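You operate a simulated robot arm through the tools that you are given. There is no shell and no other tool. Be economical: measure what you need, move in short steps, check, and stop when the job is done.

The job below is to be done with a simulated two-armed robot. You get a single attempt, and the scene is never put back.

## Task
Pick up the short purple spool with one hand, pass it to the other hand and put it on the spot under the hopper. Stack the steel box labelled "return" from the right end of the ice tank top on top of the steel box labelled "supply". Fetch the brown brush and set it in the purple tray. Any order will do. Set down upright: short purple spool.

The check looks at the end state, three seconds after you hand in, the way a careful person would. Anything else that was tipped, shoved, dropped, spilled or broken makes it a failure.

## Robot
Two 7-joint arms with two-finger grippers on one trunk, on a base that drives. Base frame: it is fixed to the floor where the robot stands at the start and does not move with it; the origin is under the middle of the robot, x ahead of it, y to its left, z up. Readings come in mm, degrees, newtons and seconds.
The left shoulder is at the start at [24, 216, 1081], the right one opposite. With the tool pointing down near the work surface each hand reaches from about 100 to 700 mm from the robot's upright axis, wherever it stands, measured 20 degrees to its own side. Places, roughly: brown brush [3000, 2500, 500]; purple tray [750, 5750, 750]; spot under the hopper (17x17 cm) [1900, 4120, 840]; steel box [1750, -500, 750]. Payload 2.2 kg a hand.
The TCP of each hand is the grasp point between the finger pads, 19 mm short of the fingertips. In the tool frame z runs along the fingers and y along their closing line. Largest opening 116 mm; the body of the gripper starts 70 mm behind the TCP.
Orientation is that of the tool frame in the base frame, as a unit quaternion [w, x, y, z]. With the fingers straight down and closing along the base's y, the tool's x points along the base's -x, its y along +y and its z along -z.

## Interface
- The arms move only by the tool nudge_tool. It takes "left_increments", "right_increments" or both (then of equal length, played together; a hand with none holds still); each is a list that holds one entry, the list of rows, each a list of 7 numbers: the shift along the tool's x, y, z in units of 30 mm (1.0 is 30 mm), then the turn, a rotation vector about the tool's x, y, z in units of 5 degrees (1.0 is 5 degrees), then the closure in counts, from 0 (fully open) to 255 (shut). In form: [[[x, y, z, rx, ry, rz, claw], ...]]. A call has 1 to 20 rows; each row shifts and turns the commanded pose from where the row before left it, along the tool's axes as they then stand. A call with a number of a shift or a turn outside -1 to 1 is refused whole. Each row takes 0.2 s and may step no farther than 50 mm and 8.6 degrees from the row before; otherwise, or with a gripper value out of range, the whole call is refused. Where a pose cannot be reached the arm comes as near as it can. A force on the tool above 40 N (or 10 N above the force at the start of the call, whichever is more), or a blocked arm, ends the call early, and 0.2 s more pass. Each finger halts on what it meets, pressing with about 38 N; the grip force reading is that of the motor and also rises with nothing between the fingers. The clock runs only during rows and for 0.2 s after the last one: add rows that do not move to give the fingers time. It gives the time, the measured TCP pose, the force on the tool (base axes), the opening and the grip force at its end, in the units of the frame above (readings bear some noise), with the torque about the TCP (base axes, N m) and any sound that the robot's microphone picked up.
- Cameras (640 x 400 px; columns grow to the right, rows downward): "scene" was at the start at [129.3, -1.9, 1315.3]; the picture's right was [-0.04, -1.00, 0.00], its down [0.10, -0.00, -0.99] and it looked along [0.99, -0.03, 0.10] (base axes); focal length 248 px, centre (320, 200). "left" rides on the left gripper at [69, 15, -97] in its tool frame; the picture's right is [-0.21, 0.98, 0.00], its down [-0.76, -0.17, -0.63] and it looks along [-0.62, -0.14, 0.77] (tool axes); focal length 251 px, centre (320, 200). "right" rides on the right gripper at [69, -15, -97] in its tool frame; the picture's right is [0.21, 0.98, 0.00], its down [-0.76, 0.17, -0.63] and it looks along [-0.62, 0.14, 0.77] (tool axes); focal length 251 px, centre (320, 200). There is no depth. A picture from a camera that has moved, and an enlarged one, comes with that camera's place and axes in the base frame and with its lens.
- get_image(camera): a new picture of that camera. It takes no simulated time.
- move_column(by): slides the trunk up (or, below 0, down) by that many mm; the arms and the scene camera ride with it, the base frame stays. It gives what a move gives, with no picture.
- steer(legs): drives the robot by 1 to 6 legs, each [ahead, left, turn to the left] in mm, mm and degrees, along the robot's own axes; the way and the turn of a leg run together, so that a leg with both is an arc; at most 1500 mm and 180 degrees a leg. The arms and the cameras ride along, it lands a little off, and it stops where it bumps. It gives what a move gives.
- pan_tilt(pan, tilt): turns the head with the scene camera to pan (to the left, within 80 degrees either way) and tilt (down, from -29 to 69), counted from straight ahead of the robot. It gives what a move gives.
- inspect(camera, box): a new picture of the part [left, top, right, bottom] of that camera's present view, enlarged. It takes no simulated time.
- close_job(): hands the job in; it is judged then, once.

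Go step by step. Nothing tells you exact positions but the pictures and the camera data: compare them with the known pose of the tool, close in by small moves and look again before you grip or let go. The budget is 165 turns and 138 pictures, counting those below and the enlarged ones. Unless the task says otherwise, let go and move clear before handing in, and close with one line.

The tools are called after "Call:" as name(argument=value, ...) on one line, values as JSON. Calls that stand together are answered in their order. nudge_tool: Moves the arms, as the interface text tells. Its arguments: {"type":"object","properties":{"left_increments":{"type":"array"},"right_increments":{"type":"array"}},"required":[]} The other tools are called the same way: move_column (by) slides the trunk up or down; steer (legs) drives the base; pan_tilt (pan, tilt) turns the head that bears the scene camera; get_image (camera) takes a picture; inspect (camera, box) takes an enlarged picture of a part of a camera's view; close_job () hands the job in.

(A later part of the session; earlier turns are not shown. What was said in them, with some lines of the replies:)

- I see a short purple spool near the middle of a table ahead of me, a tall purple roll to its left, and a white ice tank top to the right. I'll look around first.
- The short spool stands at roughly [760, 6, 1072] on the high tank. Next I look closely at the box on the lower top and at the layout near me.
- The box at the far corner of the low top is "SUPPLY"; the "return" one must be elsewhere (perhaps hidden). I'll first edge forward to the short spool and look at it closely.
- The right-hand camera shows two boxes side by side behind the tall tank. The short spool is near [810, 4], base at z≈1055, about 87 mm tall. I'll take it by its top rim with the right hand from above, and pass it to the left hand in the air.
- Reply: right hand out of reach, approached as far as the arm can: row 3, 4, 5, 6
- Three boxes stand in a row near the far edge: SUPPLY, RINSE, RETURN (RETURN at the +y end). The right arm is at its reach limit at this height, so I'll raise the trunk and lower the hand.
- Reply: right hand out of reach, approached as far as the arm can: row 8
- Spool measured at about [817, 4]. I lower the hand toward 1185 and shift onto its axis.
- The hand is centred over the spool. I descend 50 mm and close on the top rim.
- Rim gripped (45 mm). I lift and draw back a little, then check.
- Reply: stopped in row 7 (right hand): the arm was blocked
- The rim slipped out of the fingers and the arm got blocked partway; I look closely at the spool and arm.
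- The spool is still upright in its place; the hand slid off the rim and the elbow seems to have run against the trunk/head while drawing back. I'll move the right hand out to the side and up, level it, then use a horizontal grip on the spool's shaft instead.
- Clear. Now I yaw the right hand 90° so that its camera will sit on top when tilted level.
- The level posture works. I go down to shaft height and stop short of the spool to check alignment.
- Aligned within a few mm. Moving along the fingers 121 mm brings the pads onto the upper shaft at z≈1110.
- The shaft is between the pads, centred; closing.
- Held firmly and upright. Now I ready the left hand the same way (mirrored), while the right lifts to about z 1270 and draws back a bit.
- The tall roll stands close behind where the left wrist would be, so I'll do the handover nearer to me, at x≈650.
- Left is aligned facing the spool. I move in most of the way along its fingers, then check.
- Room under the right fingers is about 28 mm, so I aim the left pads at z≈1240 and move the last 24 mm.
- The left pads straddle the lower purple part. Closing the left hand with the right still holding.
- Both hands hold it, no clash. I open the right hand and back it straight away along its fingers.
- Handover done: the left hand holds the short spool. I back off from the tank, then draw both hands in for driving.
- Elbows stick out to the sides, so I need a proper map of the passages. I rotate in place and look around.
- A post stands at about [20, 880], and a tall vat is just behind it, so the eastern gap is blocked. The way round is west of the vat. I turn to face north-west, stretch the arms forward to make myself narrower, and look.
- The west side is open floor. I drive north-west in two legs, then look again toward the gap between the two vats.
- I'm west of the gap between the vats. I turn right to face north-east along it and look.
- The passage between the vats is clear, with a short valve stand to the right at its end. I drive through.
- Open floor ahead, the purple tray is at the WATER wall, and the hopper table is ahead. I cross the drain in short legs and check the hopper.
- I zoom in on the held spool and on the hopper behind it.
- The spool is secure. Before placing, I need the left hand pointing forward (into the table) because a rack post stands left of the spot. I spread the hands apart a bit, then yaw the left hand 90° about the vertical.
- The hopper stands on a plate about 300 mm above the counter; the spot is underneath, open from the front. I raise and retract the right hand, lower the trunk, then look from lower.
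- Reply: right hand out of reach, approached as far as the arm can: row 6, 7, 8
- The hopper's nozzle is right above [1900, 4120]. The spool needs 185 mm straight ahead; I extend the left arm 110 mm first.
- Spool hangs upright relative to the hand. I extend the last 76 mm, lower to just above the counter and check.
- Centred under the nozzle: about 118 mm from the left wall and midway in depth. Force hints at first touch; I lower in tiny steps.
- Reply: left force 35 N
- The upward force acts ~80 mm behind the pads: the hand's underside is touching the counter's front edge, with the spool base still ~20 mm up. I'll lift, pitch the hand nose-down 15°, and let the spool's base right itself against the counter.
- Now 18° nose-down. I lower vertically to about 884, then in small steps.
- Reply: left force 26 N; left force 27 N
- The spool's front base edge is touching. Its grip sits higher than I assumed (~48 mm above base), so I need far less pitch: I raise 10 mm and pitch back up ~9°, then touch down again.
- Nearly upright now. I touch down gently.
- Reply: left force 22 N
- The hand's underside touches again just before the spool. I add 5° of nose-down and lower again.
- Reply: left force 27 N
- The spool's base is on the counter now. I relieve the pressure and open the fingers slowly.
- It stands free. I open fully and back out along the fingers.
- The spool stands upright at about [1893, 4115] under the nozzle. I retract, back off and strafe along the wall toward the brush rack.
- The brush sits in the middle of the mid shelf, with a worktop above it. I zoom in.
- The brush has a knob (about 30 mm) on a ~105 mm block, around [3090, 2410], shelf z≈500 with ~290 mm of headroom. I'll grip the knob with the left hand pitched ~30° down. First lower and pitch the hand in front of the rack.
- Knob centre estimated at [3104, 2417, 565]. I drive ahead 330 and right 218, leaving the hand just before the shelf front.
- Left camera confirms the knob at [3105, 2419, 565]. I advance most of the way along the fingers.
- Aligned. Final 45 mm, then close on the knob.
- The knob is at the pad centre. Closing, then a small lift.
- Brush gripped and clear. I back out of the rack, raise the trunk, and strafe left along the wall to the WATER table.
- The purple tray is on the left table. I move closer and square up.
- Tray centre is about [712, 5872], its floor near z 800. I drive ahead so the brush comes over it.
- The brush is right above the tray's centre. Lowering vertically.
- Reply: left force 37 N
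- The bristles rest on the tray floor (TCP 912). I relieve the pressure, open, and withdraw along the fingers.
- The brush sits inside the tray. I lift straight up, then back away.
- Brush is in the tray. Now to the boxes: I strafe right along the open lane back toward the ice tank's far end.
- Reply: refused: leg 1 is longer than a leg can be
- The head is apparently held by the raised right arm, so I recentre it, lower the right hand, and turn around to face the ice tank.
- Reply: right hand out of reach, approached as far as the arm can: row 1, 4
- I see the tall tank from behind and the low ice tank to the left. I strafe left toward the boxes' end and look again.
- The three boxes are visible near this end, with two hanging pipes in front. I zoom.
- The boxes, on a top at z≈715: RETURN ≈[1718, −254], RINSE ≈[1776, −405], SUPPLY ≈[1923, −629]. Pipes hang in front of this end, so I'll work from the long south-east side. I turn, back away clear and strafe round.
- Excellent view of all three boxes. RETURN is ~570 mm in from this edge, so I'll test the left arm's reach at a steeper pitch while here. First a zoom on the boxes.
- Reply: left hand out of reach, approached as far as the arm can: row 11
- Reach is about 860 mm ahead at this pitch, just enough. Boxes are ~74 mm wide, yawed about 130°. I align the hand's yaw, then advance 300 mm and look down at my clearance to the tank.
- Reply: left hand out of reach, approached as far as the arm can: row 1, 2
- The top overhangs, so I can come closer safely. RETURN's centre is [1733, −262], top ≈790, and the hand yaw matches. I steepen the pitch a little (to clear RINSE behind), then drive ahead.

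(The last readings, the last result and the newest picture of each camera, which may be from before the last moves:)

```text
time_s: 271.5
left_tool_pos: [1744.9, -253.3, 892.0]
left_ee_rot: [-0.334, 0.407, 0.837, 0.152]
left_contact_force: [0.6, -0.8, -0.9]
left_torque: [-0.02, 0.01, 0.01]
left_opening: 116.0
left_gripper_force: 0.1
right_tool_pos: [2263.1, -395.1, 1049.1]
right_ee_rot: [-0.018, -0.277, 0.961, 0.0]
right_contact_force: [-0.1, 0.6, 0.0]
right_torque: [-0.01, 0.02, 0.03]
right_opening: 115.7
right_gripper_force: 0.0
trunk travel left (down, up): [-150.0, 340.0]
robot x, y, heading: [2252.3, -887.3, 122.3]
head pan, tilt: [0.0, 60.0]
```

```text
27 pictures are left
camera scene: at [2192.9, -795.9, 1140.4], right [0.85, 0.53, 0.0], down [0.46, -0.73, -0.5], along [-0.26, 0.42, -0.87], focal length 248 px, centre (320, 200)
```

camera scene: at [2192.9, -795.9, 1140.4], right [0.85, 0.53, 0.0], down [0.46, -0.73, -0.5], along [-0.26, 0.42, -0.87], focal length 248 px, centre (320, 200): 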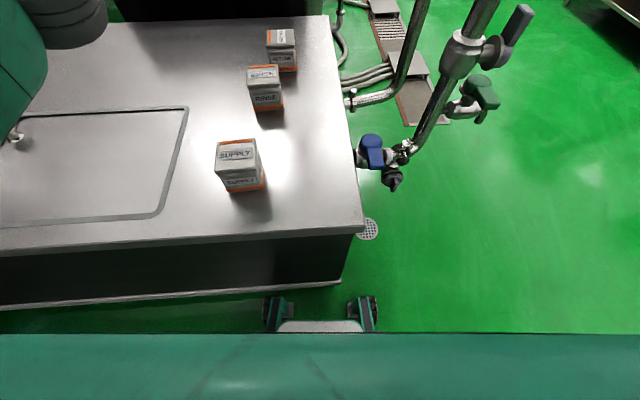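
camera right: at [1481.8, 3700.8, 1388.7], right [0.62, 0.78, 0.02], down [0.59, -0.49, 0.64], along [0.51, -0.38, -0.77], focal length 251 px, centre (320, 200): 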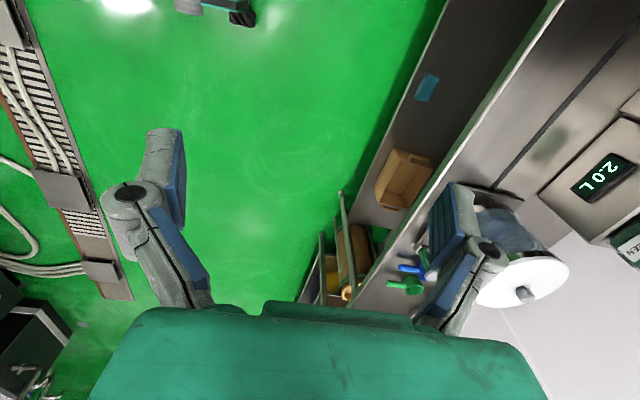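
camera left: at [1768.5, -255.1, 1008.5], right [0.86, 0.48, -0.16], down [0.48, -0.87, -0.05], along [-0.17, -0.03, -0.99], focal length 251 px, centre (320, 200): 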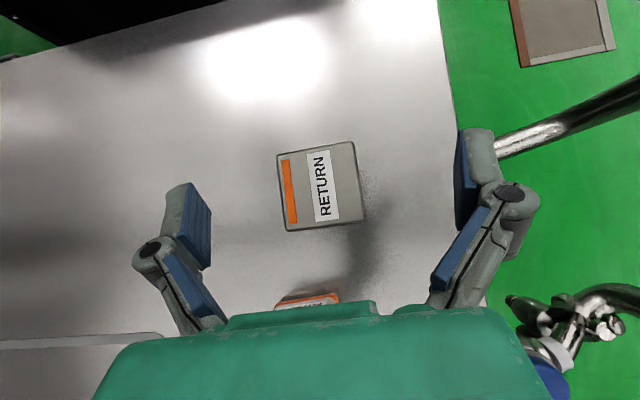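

The hand is over RETURN and aligned. I descend most of the way and check.

Call:
nudge_tool(left_increments=[[[0, -0.43, 0, 0, 0, 0, 0], [-0.5, 0, 0.667, 0, 0, 0, 0], [-0.5, 0, 0.667, 0, 0, 0, 0], [-0.5, 0, 0.667, 0, 0, 0, 0], [-0.5, 0, 0.667, 0, 0, 0, 0], [0, 0, 0, 0, 0, 0, 0]]])

Call:
get_image(camera="left")

Call:
pan_tilt(pan=0, tilt=30)

Call:
get_image(camera="scene")

```text
time_s: 272.9
left_tool_pos: [1728.8, -255.9, 796.0]
left_ee_rot: [-0.337, 0.406, 0.836, 0.153]
left_contact_force: [0.4, 0.1, -0.3]
left_torque: [0.02, -0.01, -0.02]
left_opening: 116.1
left_gripper_force: 0.1
right_tool_pos: [2266.1, -397.9, 1050.0]
right_ee_rot: [-0.017, -0.279, 0.96, 0.0]
right_contact_force: [-0.1, 0.0, -0.8]
right_torque: [0.02, 0.01, 0.01]
right_opening: 116.0
right_gripper_force: 0.1
trunk travel left (down, up): [-150.0, 340.0]
robot x, y, heading: [2252.6, -889.2, 122.3]
head pan, tilt: [0.0, 60.0]
```

```text
26 pictures are left
camera left: at [1752.8, -258.6, 912.3], right [0.86, 0.48, -0.16], down [0.48, -0.87, -0.06], along [-0.17, -0.03, -0.98], focal length 251 px, centre (320, 200)
```

left: 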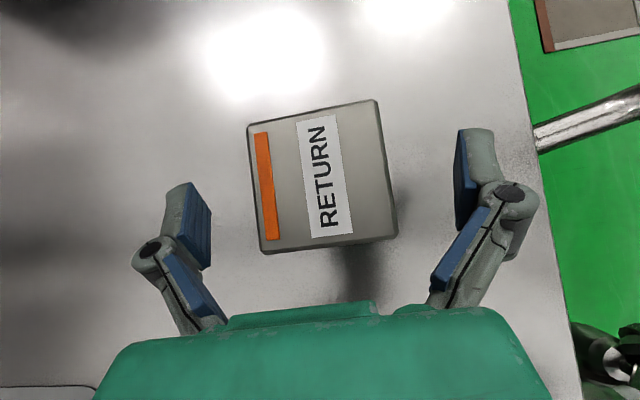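

```text
time_s: 273.8
left_tool_pos: [1728.9, -256.6, 795.7]
left_ee_rot: [-0.336, 0.406, 0.836, 0.152]
left_contact_force: [-0.7, -0.4, 0.3]
left_torque: [-0.02, 0.0, 0.01]
left_opening: 115.9
left_gripper_force: 0.1
right_tool_pos: [2266.2, -397.4, 1049.1]
right_ee_rot: [-0.017, -0.278, 0.961, 0.001]
right_contact_force: [0.4, -0.2, -0.1]
right_torque: [0.04, 0.0, 0.03]
right_opening: 116.0
right_gripper_force: 0.1
trunk travel left (down, up): [-150.0, 340.0]
robot x, y, heading: [2255.3, -889.1, 122.5]
head pan, tilt: [0.0, 30.0]
```

```text
25 pictures are left
camera scene: at [2180.7, -776.1, 1182.4], right [0.85, 0.53, 0.0], down [0.27, -0.43, -0.86], along [-0.46, 0.73, -0.5], focal length 248 px, centre (320, 200)
```

scene: 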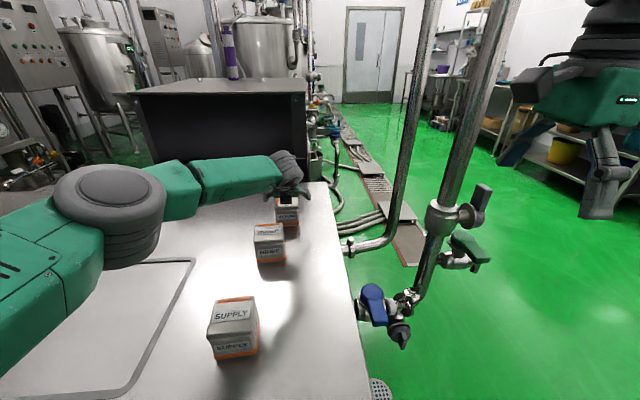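

Aligned with the box between the fingers. Final 34 mm down, then close.

Call:
nudge_tool(left_increments=[[[-0.3, 0, 0.49, 0, 0, 0, 0], [-0.3, 0, 0.49, 0, 0, 0, 0], [0, 0, 0, 0, 0, 0, 0], [0, 0, 0, 0, 0, 0, 50], [0, 0, 0, 0, 0, 0, 80], [0, 0, 0, 0, 0, 0, 110], [0, 0, 0, 0, 0, 0, 180], [0, 0, 0, 0, 0, 0, 255], [0, 0, 0, 0, 0, 0, 255]]])

Call:
inspect(camera="scene", box=[200, 140, 360, 280])

```text
time_s: 275.8
left_tool_pos: [1725.0, -250.6, 762.4]
left_ee_rot: [-0.336, 0.407, 0.836, 0.152]
left_contact_force: [0.3, -0.8, 0.3]
left_torque: [0.06, -0.01, -0.01]
left_opening: 82.1
left_gripper_force: 38.7
right_tool_pos: [2265.8, -397.3, 1049.0]
right_ee_rot: [-0.017, -0.278, 0.96, -0.001]
right_contact_force: [0.8, 0.5, -0.8]
right_torque: [0.0, -0.02, 0.0]
right_opening: 116.0
right_gripper_force: 0.0
trunk travel left (down, up): [-150.0, 340.0]
robot x, y, heading: [2254.3, -890.9, 122.2]
head pan, tilt: [0.0, 30.0]
```

```text
2.86 times, centred on (280, 210) of scene
camera zoom: at [2180.5, -775.9, 1182.5], right [0.85, 0.53, 0.0], down [0.27, -0.43, -0.86], along [-0.46, 0.73, -0.5], focal length 708 px, centre (434, 171)
```

zoom: 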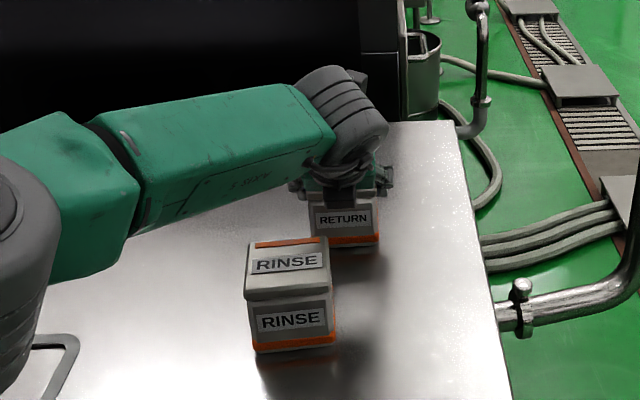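

Gripped (82 mm). I lift straight up 130 mm.

Call:
nudge_tool(left_increments=[[[0.34, 0, -0.37, 0, 0, 0, 255], [0.34, 0, -0.37, 0, 0, 0, 255], [0.51, 0, -0.55, 0, 0, 0, 255], [0.51, 0, -0.55, 0, 0, 0, 255], [0.51, 0, -0.55, 0, 0, 0, 255], [0.51, 0, -0.55, 0, 0, 0, 255], [0.3, 0, -0.33, 0, 0, 0, 255], [0, 0, 0, 0, 0, 0, 255]]])

Call:
inspect(camera="scene", box=[180, 120, 360, 370])

```text
time_s: 277.6
left_tool_pos: [1727.0, -248.3, 895.7]
left_ee_rot: [-0.336, 0.407, 0.835, 0.154]
left_contact_force: [0.0, 0.6, -2.5]
left_torque: [0.0, -0.01, 0.01]
left_opening: 82.1
left_gripper_force: 38.2
right_tool_pos: [2264.1, -395.8, 1049.1]
right_ee_rot: [-0.017, -0.278, 0.96, -0.001]
right_contact_force: [-0.3, 0.6, 0.6]
right_torque: [-0.03, -0.01, 0.0]
right_opening: 115.8
right_gripper_force: 0.0
trunk travel left (down, up): [-150.0, 340.0]
robot x, y, heading: [2254.1, -891.1, 122.1]
head pan, tilt: [0.0, 30.0]
```

```text
1.60 times, centred on (270, 245) of scene
camera zoom: at [2180.2, -775.5, 1182.4], right [0.85, 0.53, 0.0], down [0.27, -0.43, -0.86], along [-0.46, 0.73, -0.5], focal length 397 px, centre (400, 128)
```

zoom: 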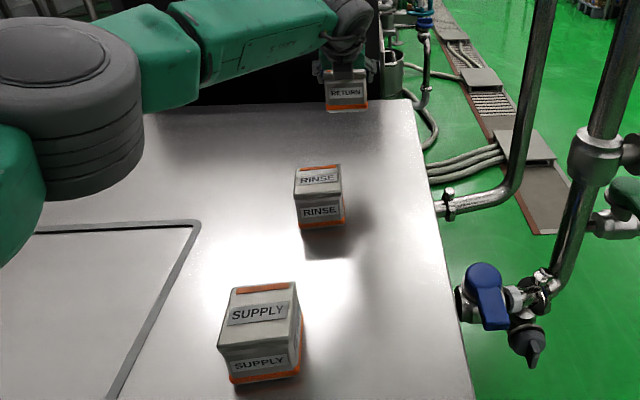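

Held level. SUPPLY's centre is ≈[1900, −619] with the same yaw, so I back the base 406 mm and 52 mm left, keeping the box 50 mm above everything.

Call:
steer(legs=[[-406, 52, 0]])

Call:
get_image(camera="left")

Call:
get_image(camera="scene")

```text
time_s: 280.1
left_tool_pos: [1891.8, -614.7, 897.3]
left_ee_rot: [-0.336, 0.404, 0.837, 0.152]
left_contact_force: [-0.4, 0.2, -2.4]
left_torque: [-0.01, 0.01, 0.01]
left_opening: 81.9
left_gripper_force: 37.7
right_tool_pos: [2432.5, -758.0, 1049.9]
right_ee_rot: [-0.016, -0.281, 0.96, -0.001]
right_contact_force: [0.2, 0.2, -0.7]
right_torque: [0.01, 0.02, 0.0]
right_opening: 116.3
right_gripper_force: 0.1
trunk travel left (down, up): [-150.0, 340.0]
robot x, y, heading: [2421.0, -1251.2, 122.6]
head pan, tilt: [0.0, 30.0]
```

```text
22 pictures are left
camera left: at [1915.7, -615.3, 1013.2], right [0.86, 0.49, -0.16], down [0.49, -0.87, -0.06], along [-0.17, -0.03, -0.98], focal length 251 px, centre (320, 200)
```

left: 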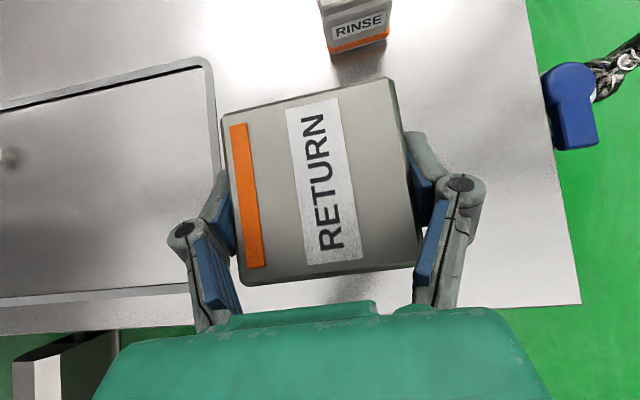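

```text
21 pictures are left
camera scene: at [2349.3, -1137.6, 1182.5], right [0.84, 0.54, 0.0], down [0.27, -0.42, -0.86], along [-0.47, 0.73, -0.5], focal length 248 px, centre (320, 200)
```

scene: 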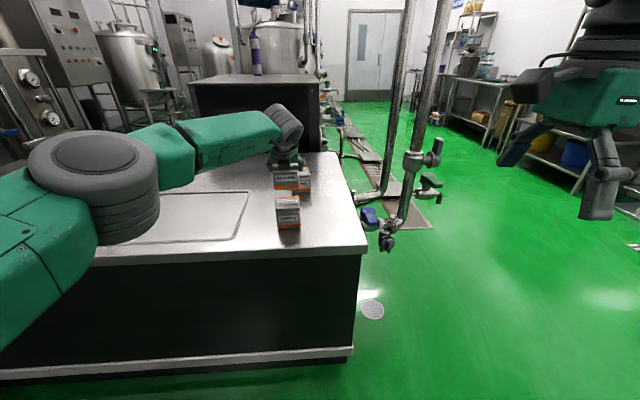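

Next I check the held box against SUPPLY in the scene view.

Call:
inspect(camera="scene", box=[250, 135, 330, 240])

```text
3.81 times, centred on (290, 188) of scene
camera zoom: at [2349.3, -1137.6, 1182.5], right [0.84, 0.54, 0.0], down [0.27, -0.42, -0.86], along [-0.47, 0.73, -0.5], focal length 945 px, centre (434, 248)
```

zoom: 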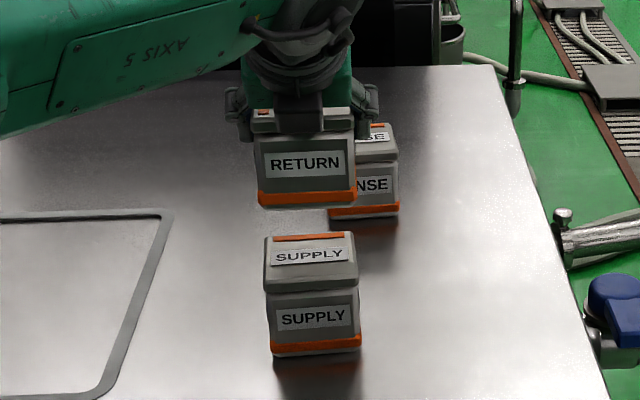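

By the scene geometry the held box is directly above SUPPLY within a few mm. I lower 43 mm to just above it and compare.

Call:
nudge_tool(left_increments=[[[-0.4, 0, 0.31, 0, 0, 0, 255], [-0.34, 0, 0.36, 0, 0, 0, 255], [-0.34, 0, 0.36, 0, 0, 0, 255], [0, 0, 0, 0, 0, 0, 255], [0, 0, 0, 0, 0, 0, 255]]])

Call:
inspect(camera="scene", box=[250, 135, 330, 240])

Call:
get_image(camera="right")

```text
time_s: 281.3
left_tool_pos: [1894.7, -614.4, 853.6]
left_ee_rot: [-0.337, 0.405, 0.836, 0.154]
left_contact_force: [-0.3, 0.6, -3.0]
left_torque: [-0.03, 0.04, -0.04]
left_opening: 81.8
left_gripper_force: 37.9
right_tool_pos: [2434.3, -760.2, 1044.6]
right_ee_rot: [-0.016, -0.281, 0.96, -0.006]
right_contact_force: [0.5, 0.5, -0.4]
right_torque: [-0.01, -0.01, -0.01]
right_opening: 115.9
right_gripper_force: 0.2
trunk travel left (down, up): [-150.0, 340.0]
robot x, y, heading: [2421.5, -1250.9, 122.8]
head pan, tilt: [0.0, 30.0]
```

```text
3.81 times, centred on (290, 188) of scene
camera zoom: at [2348.5, -1137.3, 1182.4], right [0.84, 0.54, 0.0], down [0.27, -0.42, -0.86], along [-0.47, 0.73, -0.5], focal length 945 px, centre (434, 248)
```

zoom: 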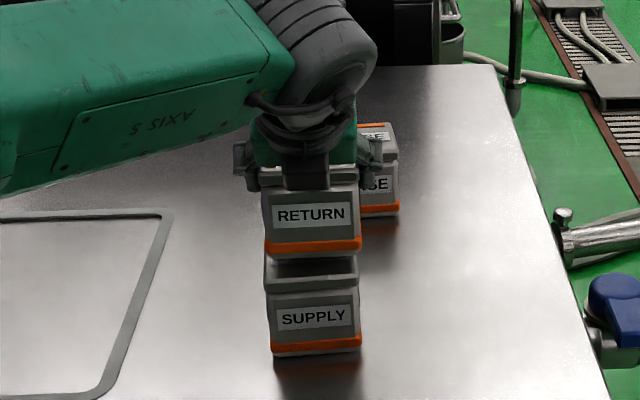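

```text
18 pictures are left
camera right: at [2386.9, -808.8, 1143.1], right [-0.71, 0.71, 0.0], down [0.56, 0.56, 0.61], along [0.43, 0.43, -0.79], focal length 251 px, centre (320, 200)
```

right: 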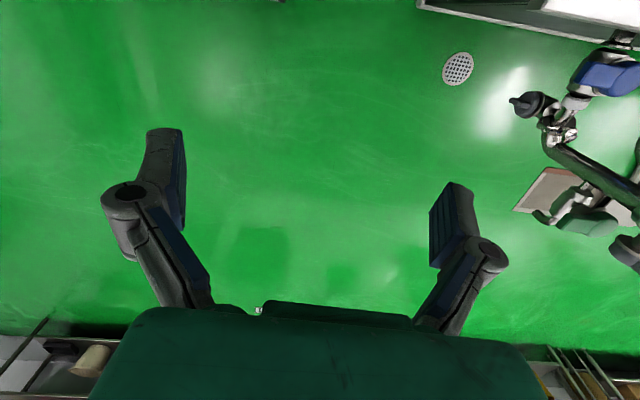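

Alignment is within 2–3 mm. I lower in small steps to contact.

Call:
nudge_tool(left_increments=[[[-0.12, 0, 0.12, 0, 0, 0, 255], [0, 0, 0, 0, 0, 0, 255]]])

Call:
nudge_tool(left_increments=[[[-0.07, 0, 0.075, 0, 0, 0, 255], [0, 0, 0, 0, 0, 0, 255]]])

Call:
inspect(camera="scene", box=[250, 135, 330, 240])

```text
time_s: 281.9
left_tool_pos: [1894.5, -615.4, 849.2]
left_ee_rot: [-0.338, 0.404, 0.837, 0.152]
left_contact_force: [0.2, 0.1, -4.8]
left_torque: [0.0, 0.02, 0.02]
left_opening: 81.9
left_gripper_force: 38.4
right_tool_pos: [2434.8, -761.4, 1044.5]
right_ee_rot: [-0.016, -0.28, 0.96, -0.005]
right_contact_force: [1.0, 0.6, 0.7]
right_torque: [0.02, -0.02, 0.0]
right_opening: 116.2
right_gripper_force: 0.1
trunk travel left (down, up): [-150.0, 340.0]
robot x, y, heading: [2423.9, -1252.7, 122.6]
head pan, tilt: [0.0, 30.0]
```

```text
time_s: 282.5
left_tool_pos: [1894.1, -616.8, 845.8]
left_ee_rot: [-0.338, 0.404, 0.836, 0.152]
left_contact_force: [-1.2, 0.3, -3.2]
left_torque: [0.03, 0.0, -0.01]
left_opening: 81.9
left_gripper_force: 38.0
right_tool_pos: [2433.7, -761.9, 1044.8]
right_ee_rot: [-0.015, -0.28, 0.96, -0.005]
right_contact_force: [0.1, 0.8, 0.5]
right_torque: [0.0, -0.03, 0.01]
right_opening: 116.0
right_gripper_force: 0.1
trunk travel left (down, up): [-150.0, 340.0]
robot x, y, heading: [2419.7, -1250.2, 122.8]
head pan, tilt: [0.0, 30.0]
```

```text
3.81 times, centred on (290, 188) of scene
camera zoom: at [2348.7, -1137.5, 1182.4], right [0.84, 0.54, 0.0], down [0.27, -0.42, -0.86], along [-0.47, 0.73, -0.5], focal length 945 px, centre (434, 248)
```

zoom: 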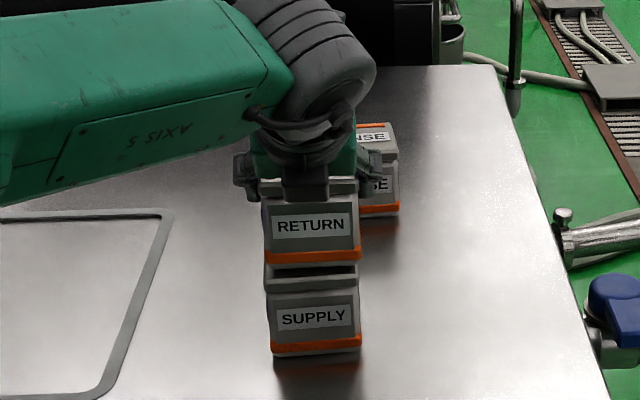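

Call:
nudge_tool(left_increments=[[[-0.05, 0, 0.05, 0, 0, 0, 255], [0, 0, 0, 0, 0, 0, 255]]])

Call:
nudge_tool(left_increments=[[[-0.05, 0, 0.05, 0, 0, 0, 255], [0, 0, 0, 0, 0, 0, 255]]])

Call:
nudge_tool(left_increments=[[[-0.05, 0, 0.05, 0, 0, 0, 255], [0, 0, 0, 0, 0, 0, 255]]])

```text
time_s: 283.1
left_tool_pos: [1894.6, -616.3, 844.0]
left_ee_rot: [-0.338, 0.404, 0.836, 0.152]
left_contact_force: [0.9, -0.9, -2.7]
left_torque: [0.01, 0.04, -0.04]
left_opening: 82.0
left_gripper_force: 38.1
right_tool_pos: [2433.0, -761.1, 1045.1]
right_ee_rot: [-0.016, -0.281, 0.96, -0.005]
right_contact_force: [-0.9, -0.5, -0.1]
right_torque: [-0.04, 0.01, 0.01]
right_opening: 116.1
right_gripper_force: 0.1
trunk travel left (down, up): [-150.0, 340.0]
robot x, y, heading: [2420.8, -1254.7, 122.7]
head pan, tilt: [0.0, 30.0]
```

```text
time_s: 283.7
left_tool_pos: [1893.3, -616.4, 841.1]
left_ee_rot: [-0.338, 0.404, 0.837, 0.152]
left_contact_force: [0.4, 0.7, -2.4]
left_torque: [0.03, -0.02, -0.05]
left_opening: 81.9
left_gripper_force: 38.5
right_tool_pos: [2433.3, -762.1, 1043.8]
right_ee_rot: [-0.015, -0.281, 0.96, -0.006]
right_contact_force: [-0.1, -0.2, 0.2]
right_torque: [-0.01, 0.04, 0.01]
right_opening: 115.8
right_gripper_force: 0.0
trunk travel left (down, up): [-150.0, 340.0]
robot x, y, heading: [2420.5, -1249.2, 122.7]
head pan, tilt: [0.0, 30.0]
```

```text
time_s: 284.3
left_tool_pos: [1893.9, -617.5, 841.7]
left_ee_rot: [-0.339, 0.402, 0.836, 0.153]
left_contact_force: [0.1, 3.0, 7.8]
left_torque: [0.1, -0.56, 0.11]
left_opening: 81.8
left_gripper_force: 38.0
right_tool_pos: [2433.8, -761.1, 1045.5]
right_ee_rot: [-0.015, -0.281, 0.96, -0.005]
right_contact_force: [-0.4, -0.7, 0.0]
right_torque: [-0.03, -0.03, 0.0]
right_opening: 115.9
right_gripper_force: 0.0
trunk travel left (down, up): [-150.0, 340.0]
robot x, y, heading: [2423.0, -1254.6, 122.7]
head pan, tilt: [0.0, 30.0]
```

Contact at TCP 841. A look before releasing.

Call:
inspect(camera="scene", box=[260, 160, 320, 235])

Call:
get_image(camera="left")

```text
5.33 times, centred on (290, 198) of scene
camera zoom: at [2350.0, -1138.6, 1182.8], right [0.84, 0.54, 0.0], down [0.27, -0.42, -0.86], along [-0.47, 0.73, -0.5], focal length 1323 px, centre (480, 213)
```

zoom: 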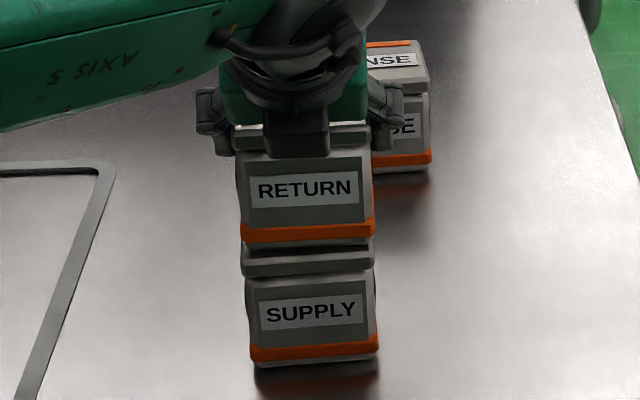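

```text
15 pictures are left
camera left: at [1917.9, -619.5, 958.2], right [0.86, 0.49, -0.16], down [0.49, -0.87, -0.06], along [-0.17, -0.03, -0.98], focal length 251 px, centre (320, 200)
```

left: 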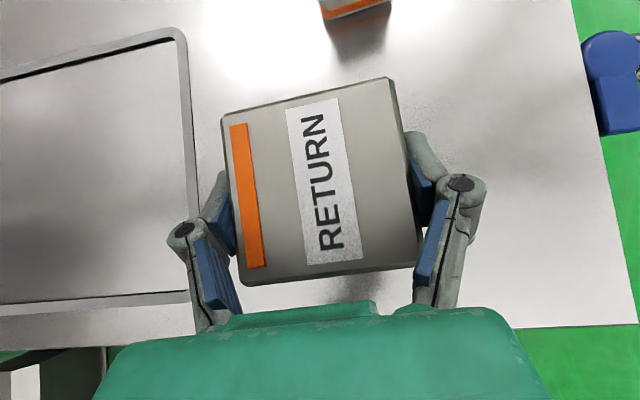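

Nicely stacked. I open slowly, then withdraw along the fingers.

Call:
nudge_tool(left_increments=[[[0, 0, 0, 0, 0, 0, 78], [0, 0, 0, 0, 0, 0, 70], [0, 0, 0, 0, 0, 0, 60], [0, 0, 0, 0, 0, 0, 40], [0, 0, 0, 0, 0, 0, 0], [0, 0, 0, 0, 0, 0, 0]]])

Call:
inspect(camera="left", box=[120, 40, 520, 320])

```text
time_s: 285.7
left_tool_pos: [1893.4, -617.2, 838.1]
left_ee_rot: [-0.338, 0.404, 0.836, 0.153]
left_contact_force: [-0.1, 0.3, 0.0]
left_torque: [0.01, 0.02, 0.0]
left_opening: 115.9
left_gripper_force: 0.0
right_tool_pos: [2433.1, -760.5, 1045.6]
right_ee_rot: [-0.016, -0.281, 0.96, -0.005]
right_contact_force: [-0.5, 0.3, 0.5]
right_torque: [0.01, 0.01, -0.01]
right_opening: 116.1
right_gripper_force: 0.0
trunk travel left (down, up): [-150.0, 340.0]
robot x, y, heading: [2422.2, -1251.9, 122.7]
head pan, tilt: [0.0, 30.0]
```

```text
1.43 times, centred on (320, 180) of left
camera zoom: at [1917.6, -619.3, 955.7], right [0.86, 0.49, -0.16], down [0.49, -0.87, -0.06], along [-0.17, -0.03, -0.98], focal length 359 px, centre (320, 229)
```

zoom: 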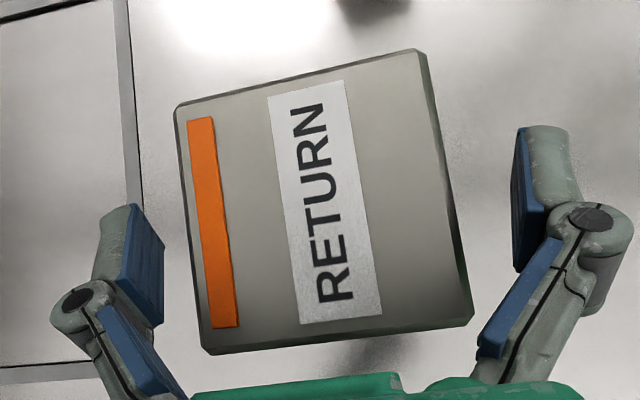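

Released cleanly. Withdraw up along the fingers, then back the base away and look.

Call:
nudge_tool(left_increments=[[[0, 0, -0.5, 0, 0, 0, 0], [0, 0, -0.8, 0, 0, 0, 0], [0, 0, -0.8, 0, 0, 0, 0], [0, 0, -0.8, 0, 0, 0, 0], [0, 0, -0.8, 0, 0, 0, 0], [0, 0, -0.8, 0, 0, 0, 0], [0, 0, 0, 0, 0, 0, 0]]])

Call:
steer(legs=[[-250, 0, 0]])

Call:
get_image(camera="scene")

Call:
inspect(camera="scene", box=[250, 120, 350, 220])

```text
time_s: 287.3
left_tool_pos: [1954.3, -689.8, 934.1]
left_ee_rot: [-0.337, 0.405, 0.836, 0.154]
left_contact_force: [0.0, -0.6, 0.1]
left_torque: [-0.03, 0.0, -0.01]
left_opening: 116.1
left_gripper_force: 0.1
right_tool_pos: [2432.5, -761.4, 1045.3]
right_ee_rot: [-0.016, -0.282, 0.959, -0.005]
right_contact_force: [1.0, -0.3, -0.1]
right_torque: [-0.02, 0.0, -0.02]
right_opening: 116.0
right_gripper_force: 0.1
trunk travel left (down, up): [-150.0, 340.0]
robot x, y, heading: [2420.5, -1254.3, 122.6]
head pan, tilt: [0.0, 30.0]
```

```text
time_s: 289.1
left_tool_pos: [2087.0, -899.1, 935.5]
left_ee_rot: [-0.339, 0.402, 0.837, 0.152]
left_contact_force: [0.1, 0.5, 1.2]
left_torque: [-0.01, -0.01, 0.0]
left_opening: 115.8
left_gripper_force: 0.1
right_tool_pos: [2566.7, -969.8, 1046.1]
right_ee_rot: [-0.016, -0.282, 0.959, -0.005]
right_contact_force: [-0.3, -0.9, 0.2]
right_torque: [0.02, 0.02, 0.04]
right_opening: 116.1
right_gripper_force: 0.1
trunk travel left (down, up): [-150.0, 340.0]
robot x, y, heading: [2556.3, -1459.3, 122.8]
head pan, tilt: [0.0, 30.0]
```

```text
13 pictures are left
camera scene: at [2483.0, -1346.8, 1182.6], right [0.84, 0.54, 0.0], down [0.27, -0.42, -0.86], along [-0.47, 0.73, -0.5], focal length 248 px, centre (320, 200)
```

scene: 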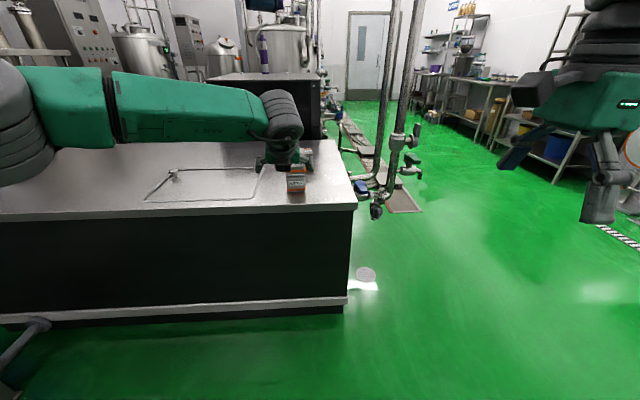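

```text
4.00 times, centred on (300, 170) of scene
camera zoom: at [2483.0, -1346.8, 1182.6], right [0.84, 0.54, 0.0], down [0.27, -0.42, -0.86], along [-0.47, 0.73, -0.5], focal length 992 px, centre (400, 320)
```

zoom: 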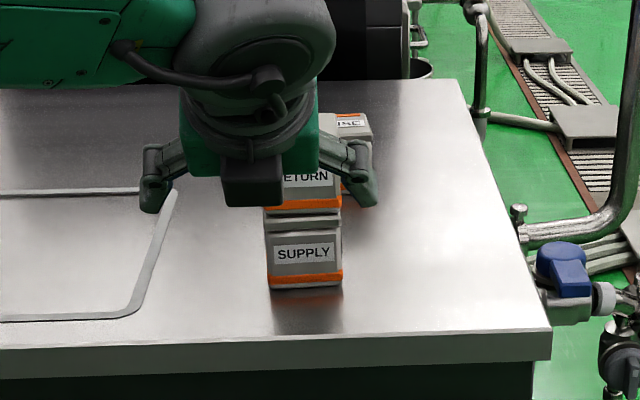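

The stack stands. I shift aside for one last unobstructed look.

Call:
steer(legs=[[0, -300, 0]])

Call:
inspect(camera="scene", box=[160, 110, 320, 230])

```text
time_s: 291.1
left_tool_pos: [2314.5, -754.3, 936.2]
left_ee_rot: [-0.336, 0.398, 0.839, 0.159]
left_contact_force: [-2.0, -1.3, -0.9]
left_torque: [0.02, -0.09, -0.08]
left_opening: 116.0
left_gripper_force: 0.0
right_tool_pos: [2793.0, -822.9, 1048.3]
right_ee_rot: [-0.006, -0.284, 0.959, -0.006]
right_contact_force: [-1.1, -1.1, 0.2]
right_torque: [0.06, -0.11, 0.02]
right_opening: 115.7
right_gripper_force: 0.1
trunk travel left (down, up): [-150.0, 340.0]
robot x, y, heading: [2798.4, -1303.0, 122.9]
head pan, tilt: [0.0, 30.0]
```

```text
3.33 times, centred on (240, 170) of scene
camera zoom: at [2706.9, -1201.0, 1182.3], right [0.84, 0.55, 0.02], down [0.29, -0.41, -0.86], along [-0.46, 0.73, -0.5], focal length 827 px, centre (587, 300)
```

zoom: 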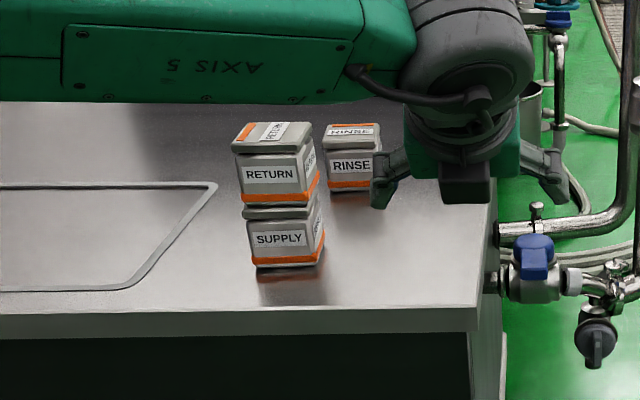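

RETURN sits squarely on SUPPLY. The camera shows a slight roll, so I check nothing is under or near the base.

Call:
pan_tilt(pan=0, tilt=60)

Call:
get_image(camera="scene")

Call:
get_image(camera="right")

```text
time_s: 292.1
left_tool_pos: [2332.7, -746.2, 940.2]
left_ee_rot: [-0.341, 0.401, 0.837, 0.151]
left_contact_force: [0.4, -0.3, -0.4]
left_torque: [0.0, 0.03, 0.01]
left_opening: 115.9
left_gripper_force: 0.0
right_tool_pos: [2813.0, -815.8, 1042.0]
right_ee_rot: [-0.015, -0.284, 0.959, -0.01]
right_contact_force: [0.1, 0.0, 0.2]
right_torque: [0.01, -0.03, 0.01]
right_opening: 116.2
right_gripper_force: 0.0
trunk travel left (down, up): [-150.0, 340.0]
robot x, y, heading: [2797.4, -1305.0, 123.3]
head pan, tilt: [0.0, 60.0]
```

```text
10 pictures are left
camera scene: at [2734.1, -1211.9, 1140.6], right [0.84, 0.55, 0.0], down [0.47, -0.73, -0.5], along [-0.27, 0.42, -0.87], focal length 248 px, centre (320, 200)
```

scene: 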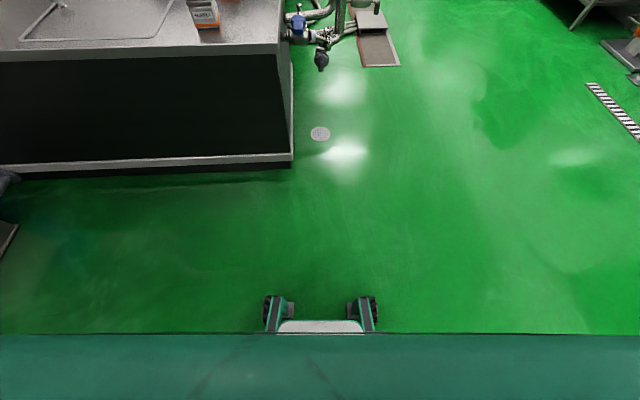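

```text
9 pictures are left
camera right: at [2766.2, -862.6, 1139.9], right [-0.71, 0.7, 0.0], down [0.56, 0.57, 0.6], along [0.43, 0.43, -0.8], focal length 251 px, centre (320, 200)
```

right: 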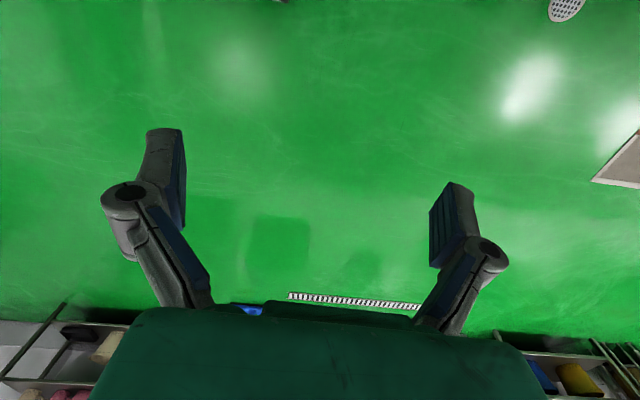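

The floor is clear, the roll was only sway, and all three jobs are done with both hands empty and clear.

Call:
close_job()

```text
The job is handed in.
```

The job is handed in with all three parts done: the short purple spool stands upright under the hopper after passing from the right hand to the left, the "return" box is stacked on "supply", and the brown brush sits in the purple tray. My first try at the spool slipped off its rim, but it stayed standing; I saw nothing else tipped or moved.
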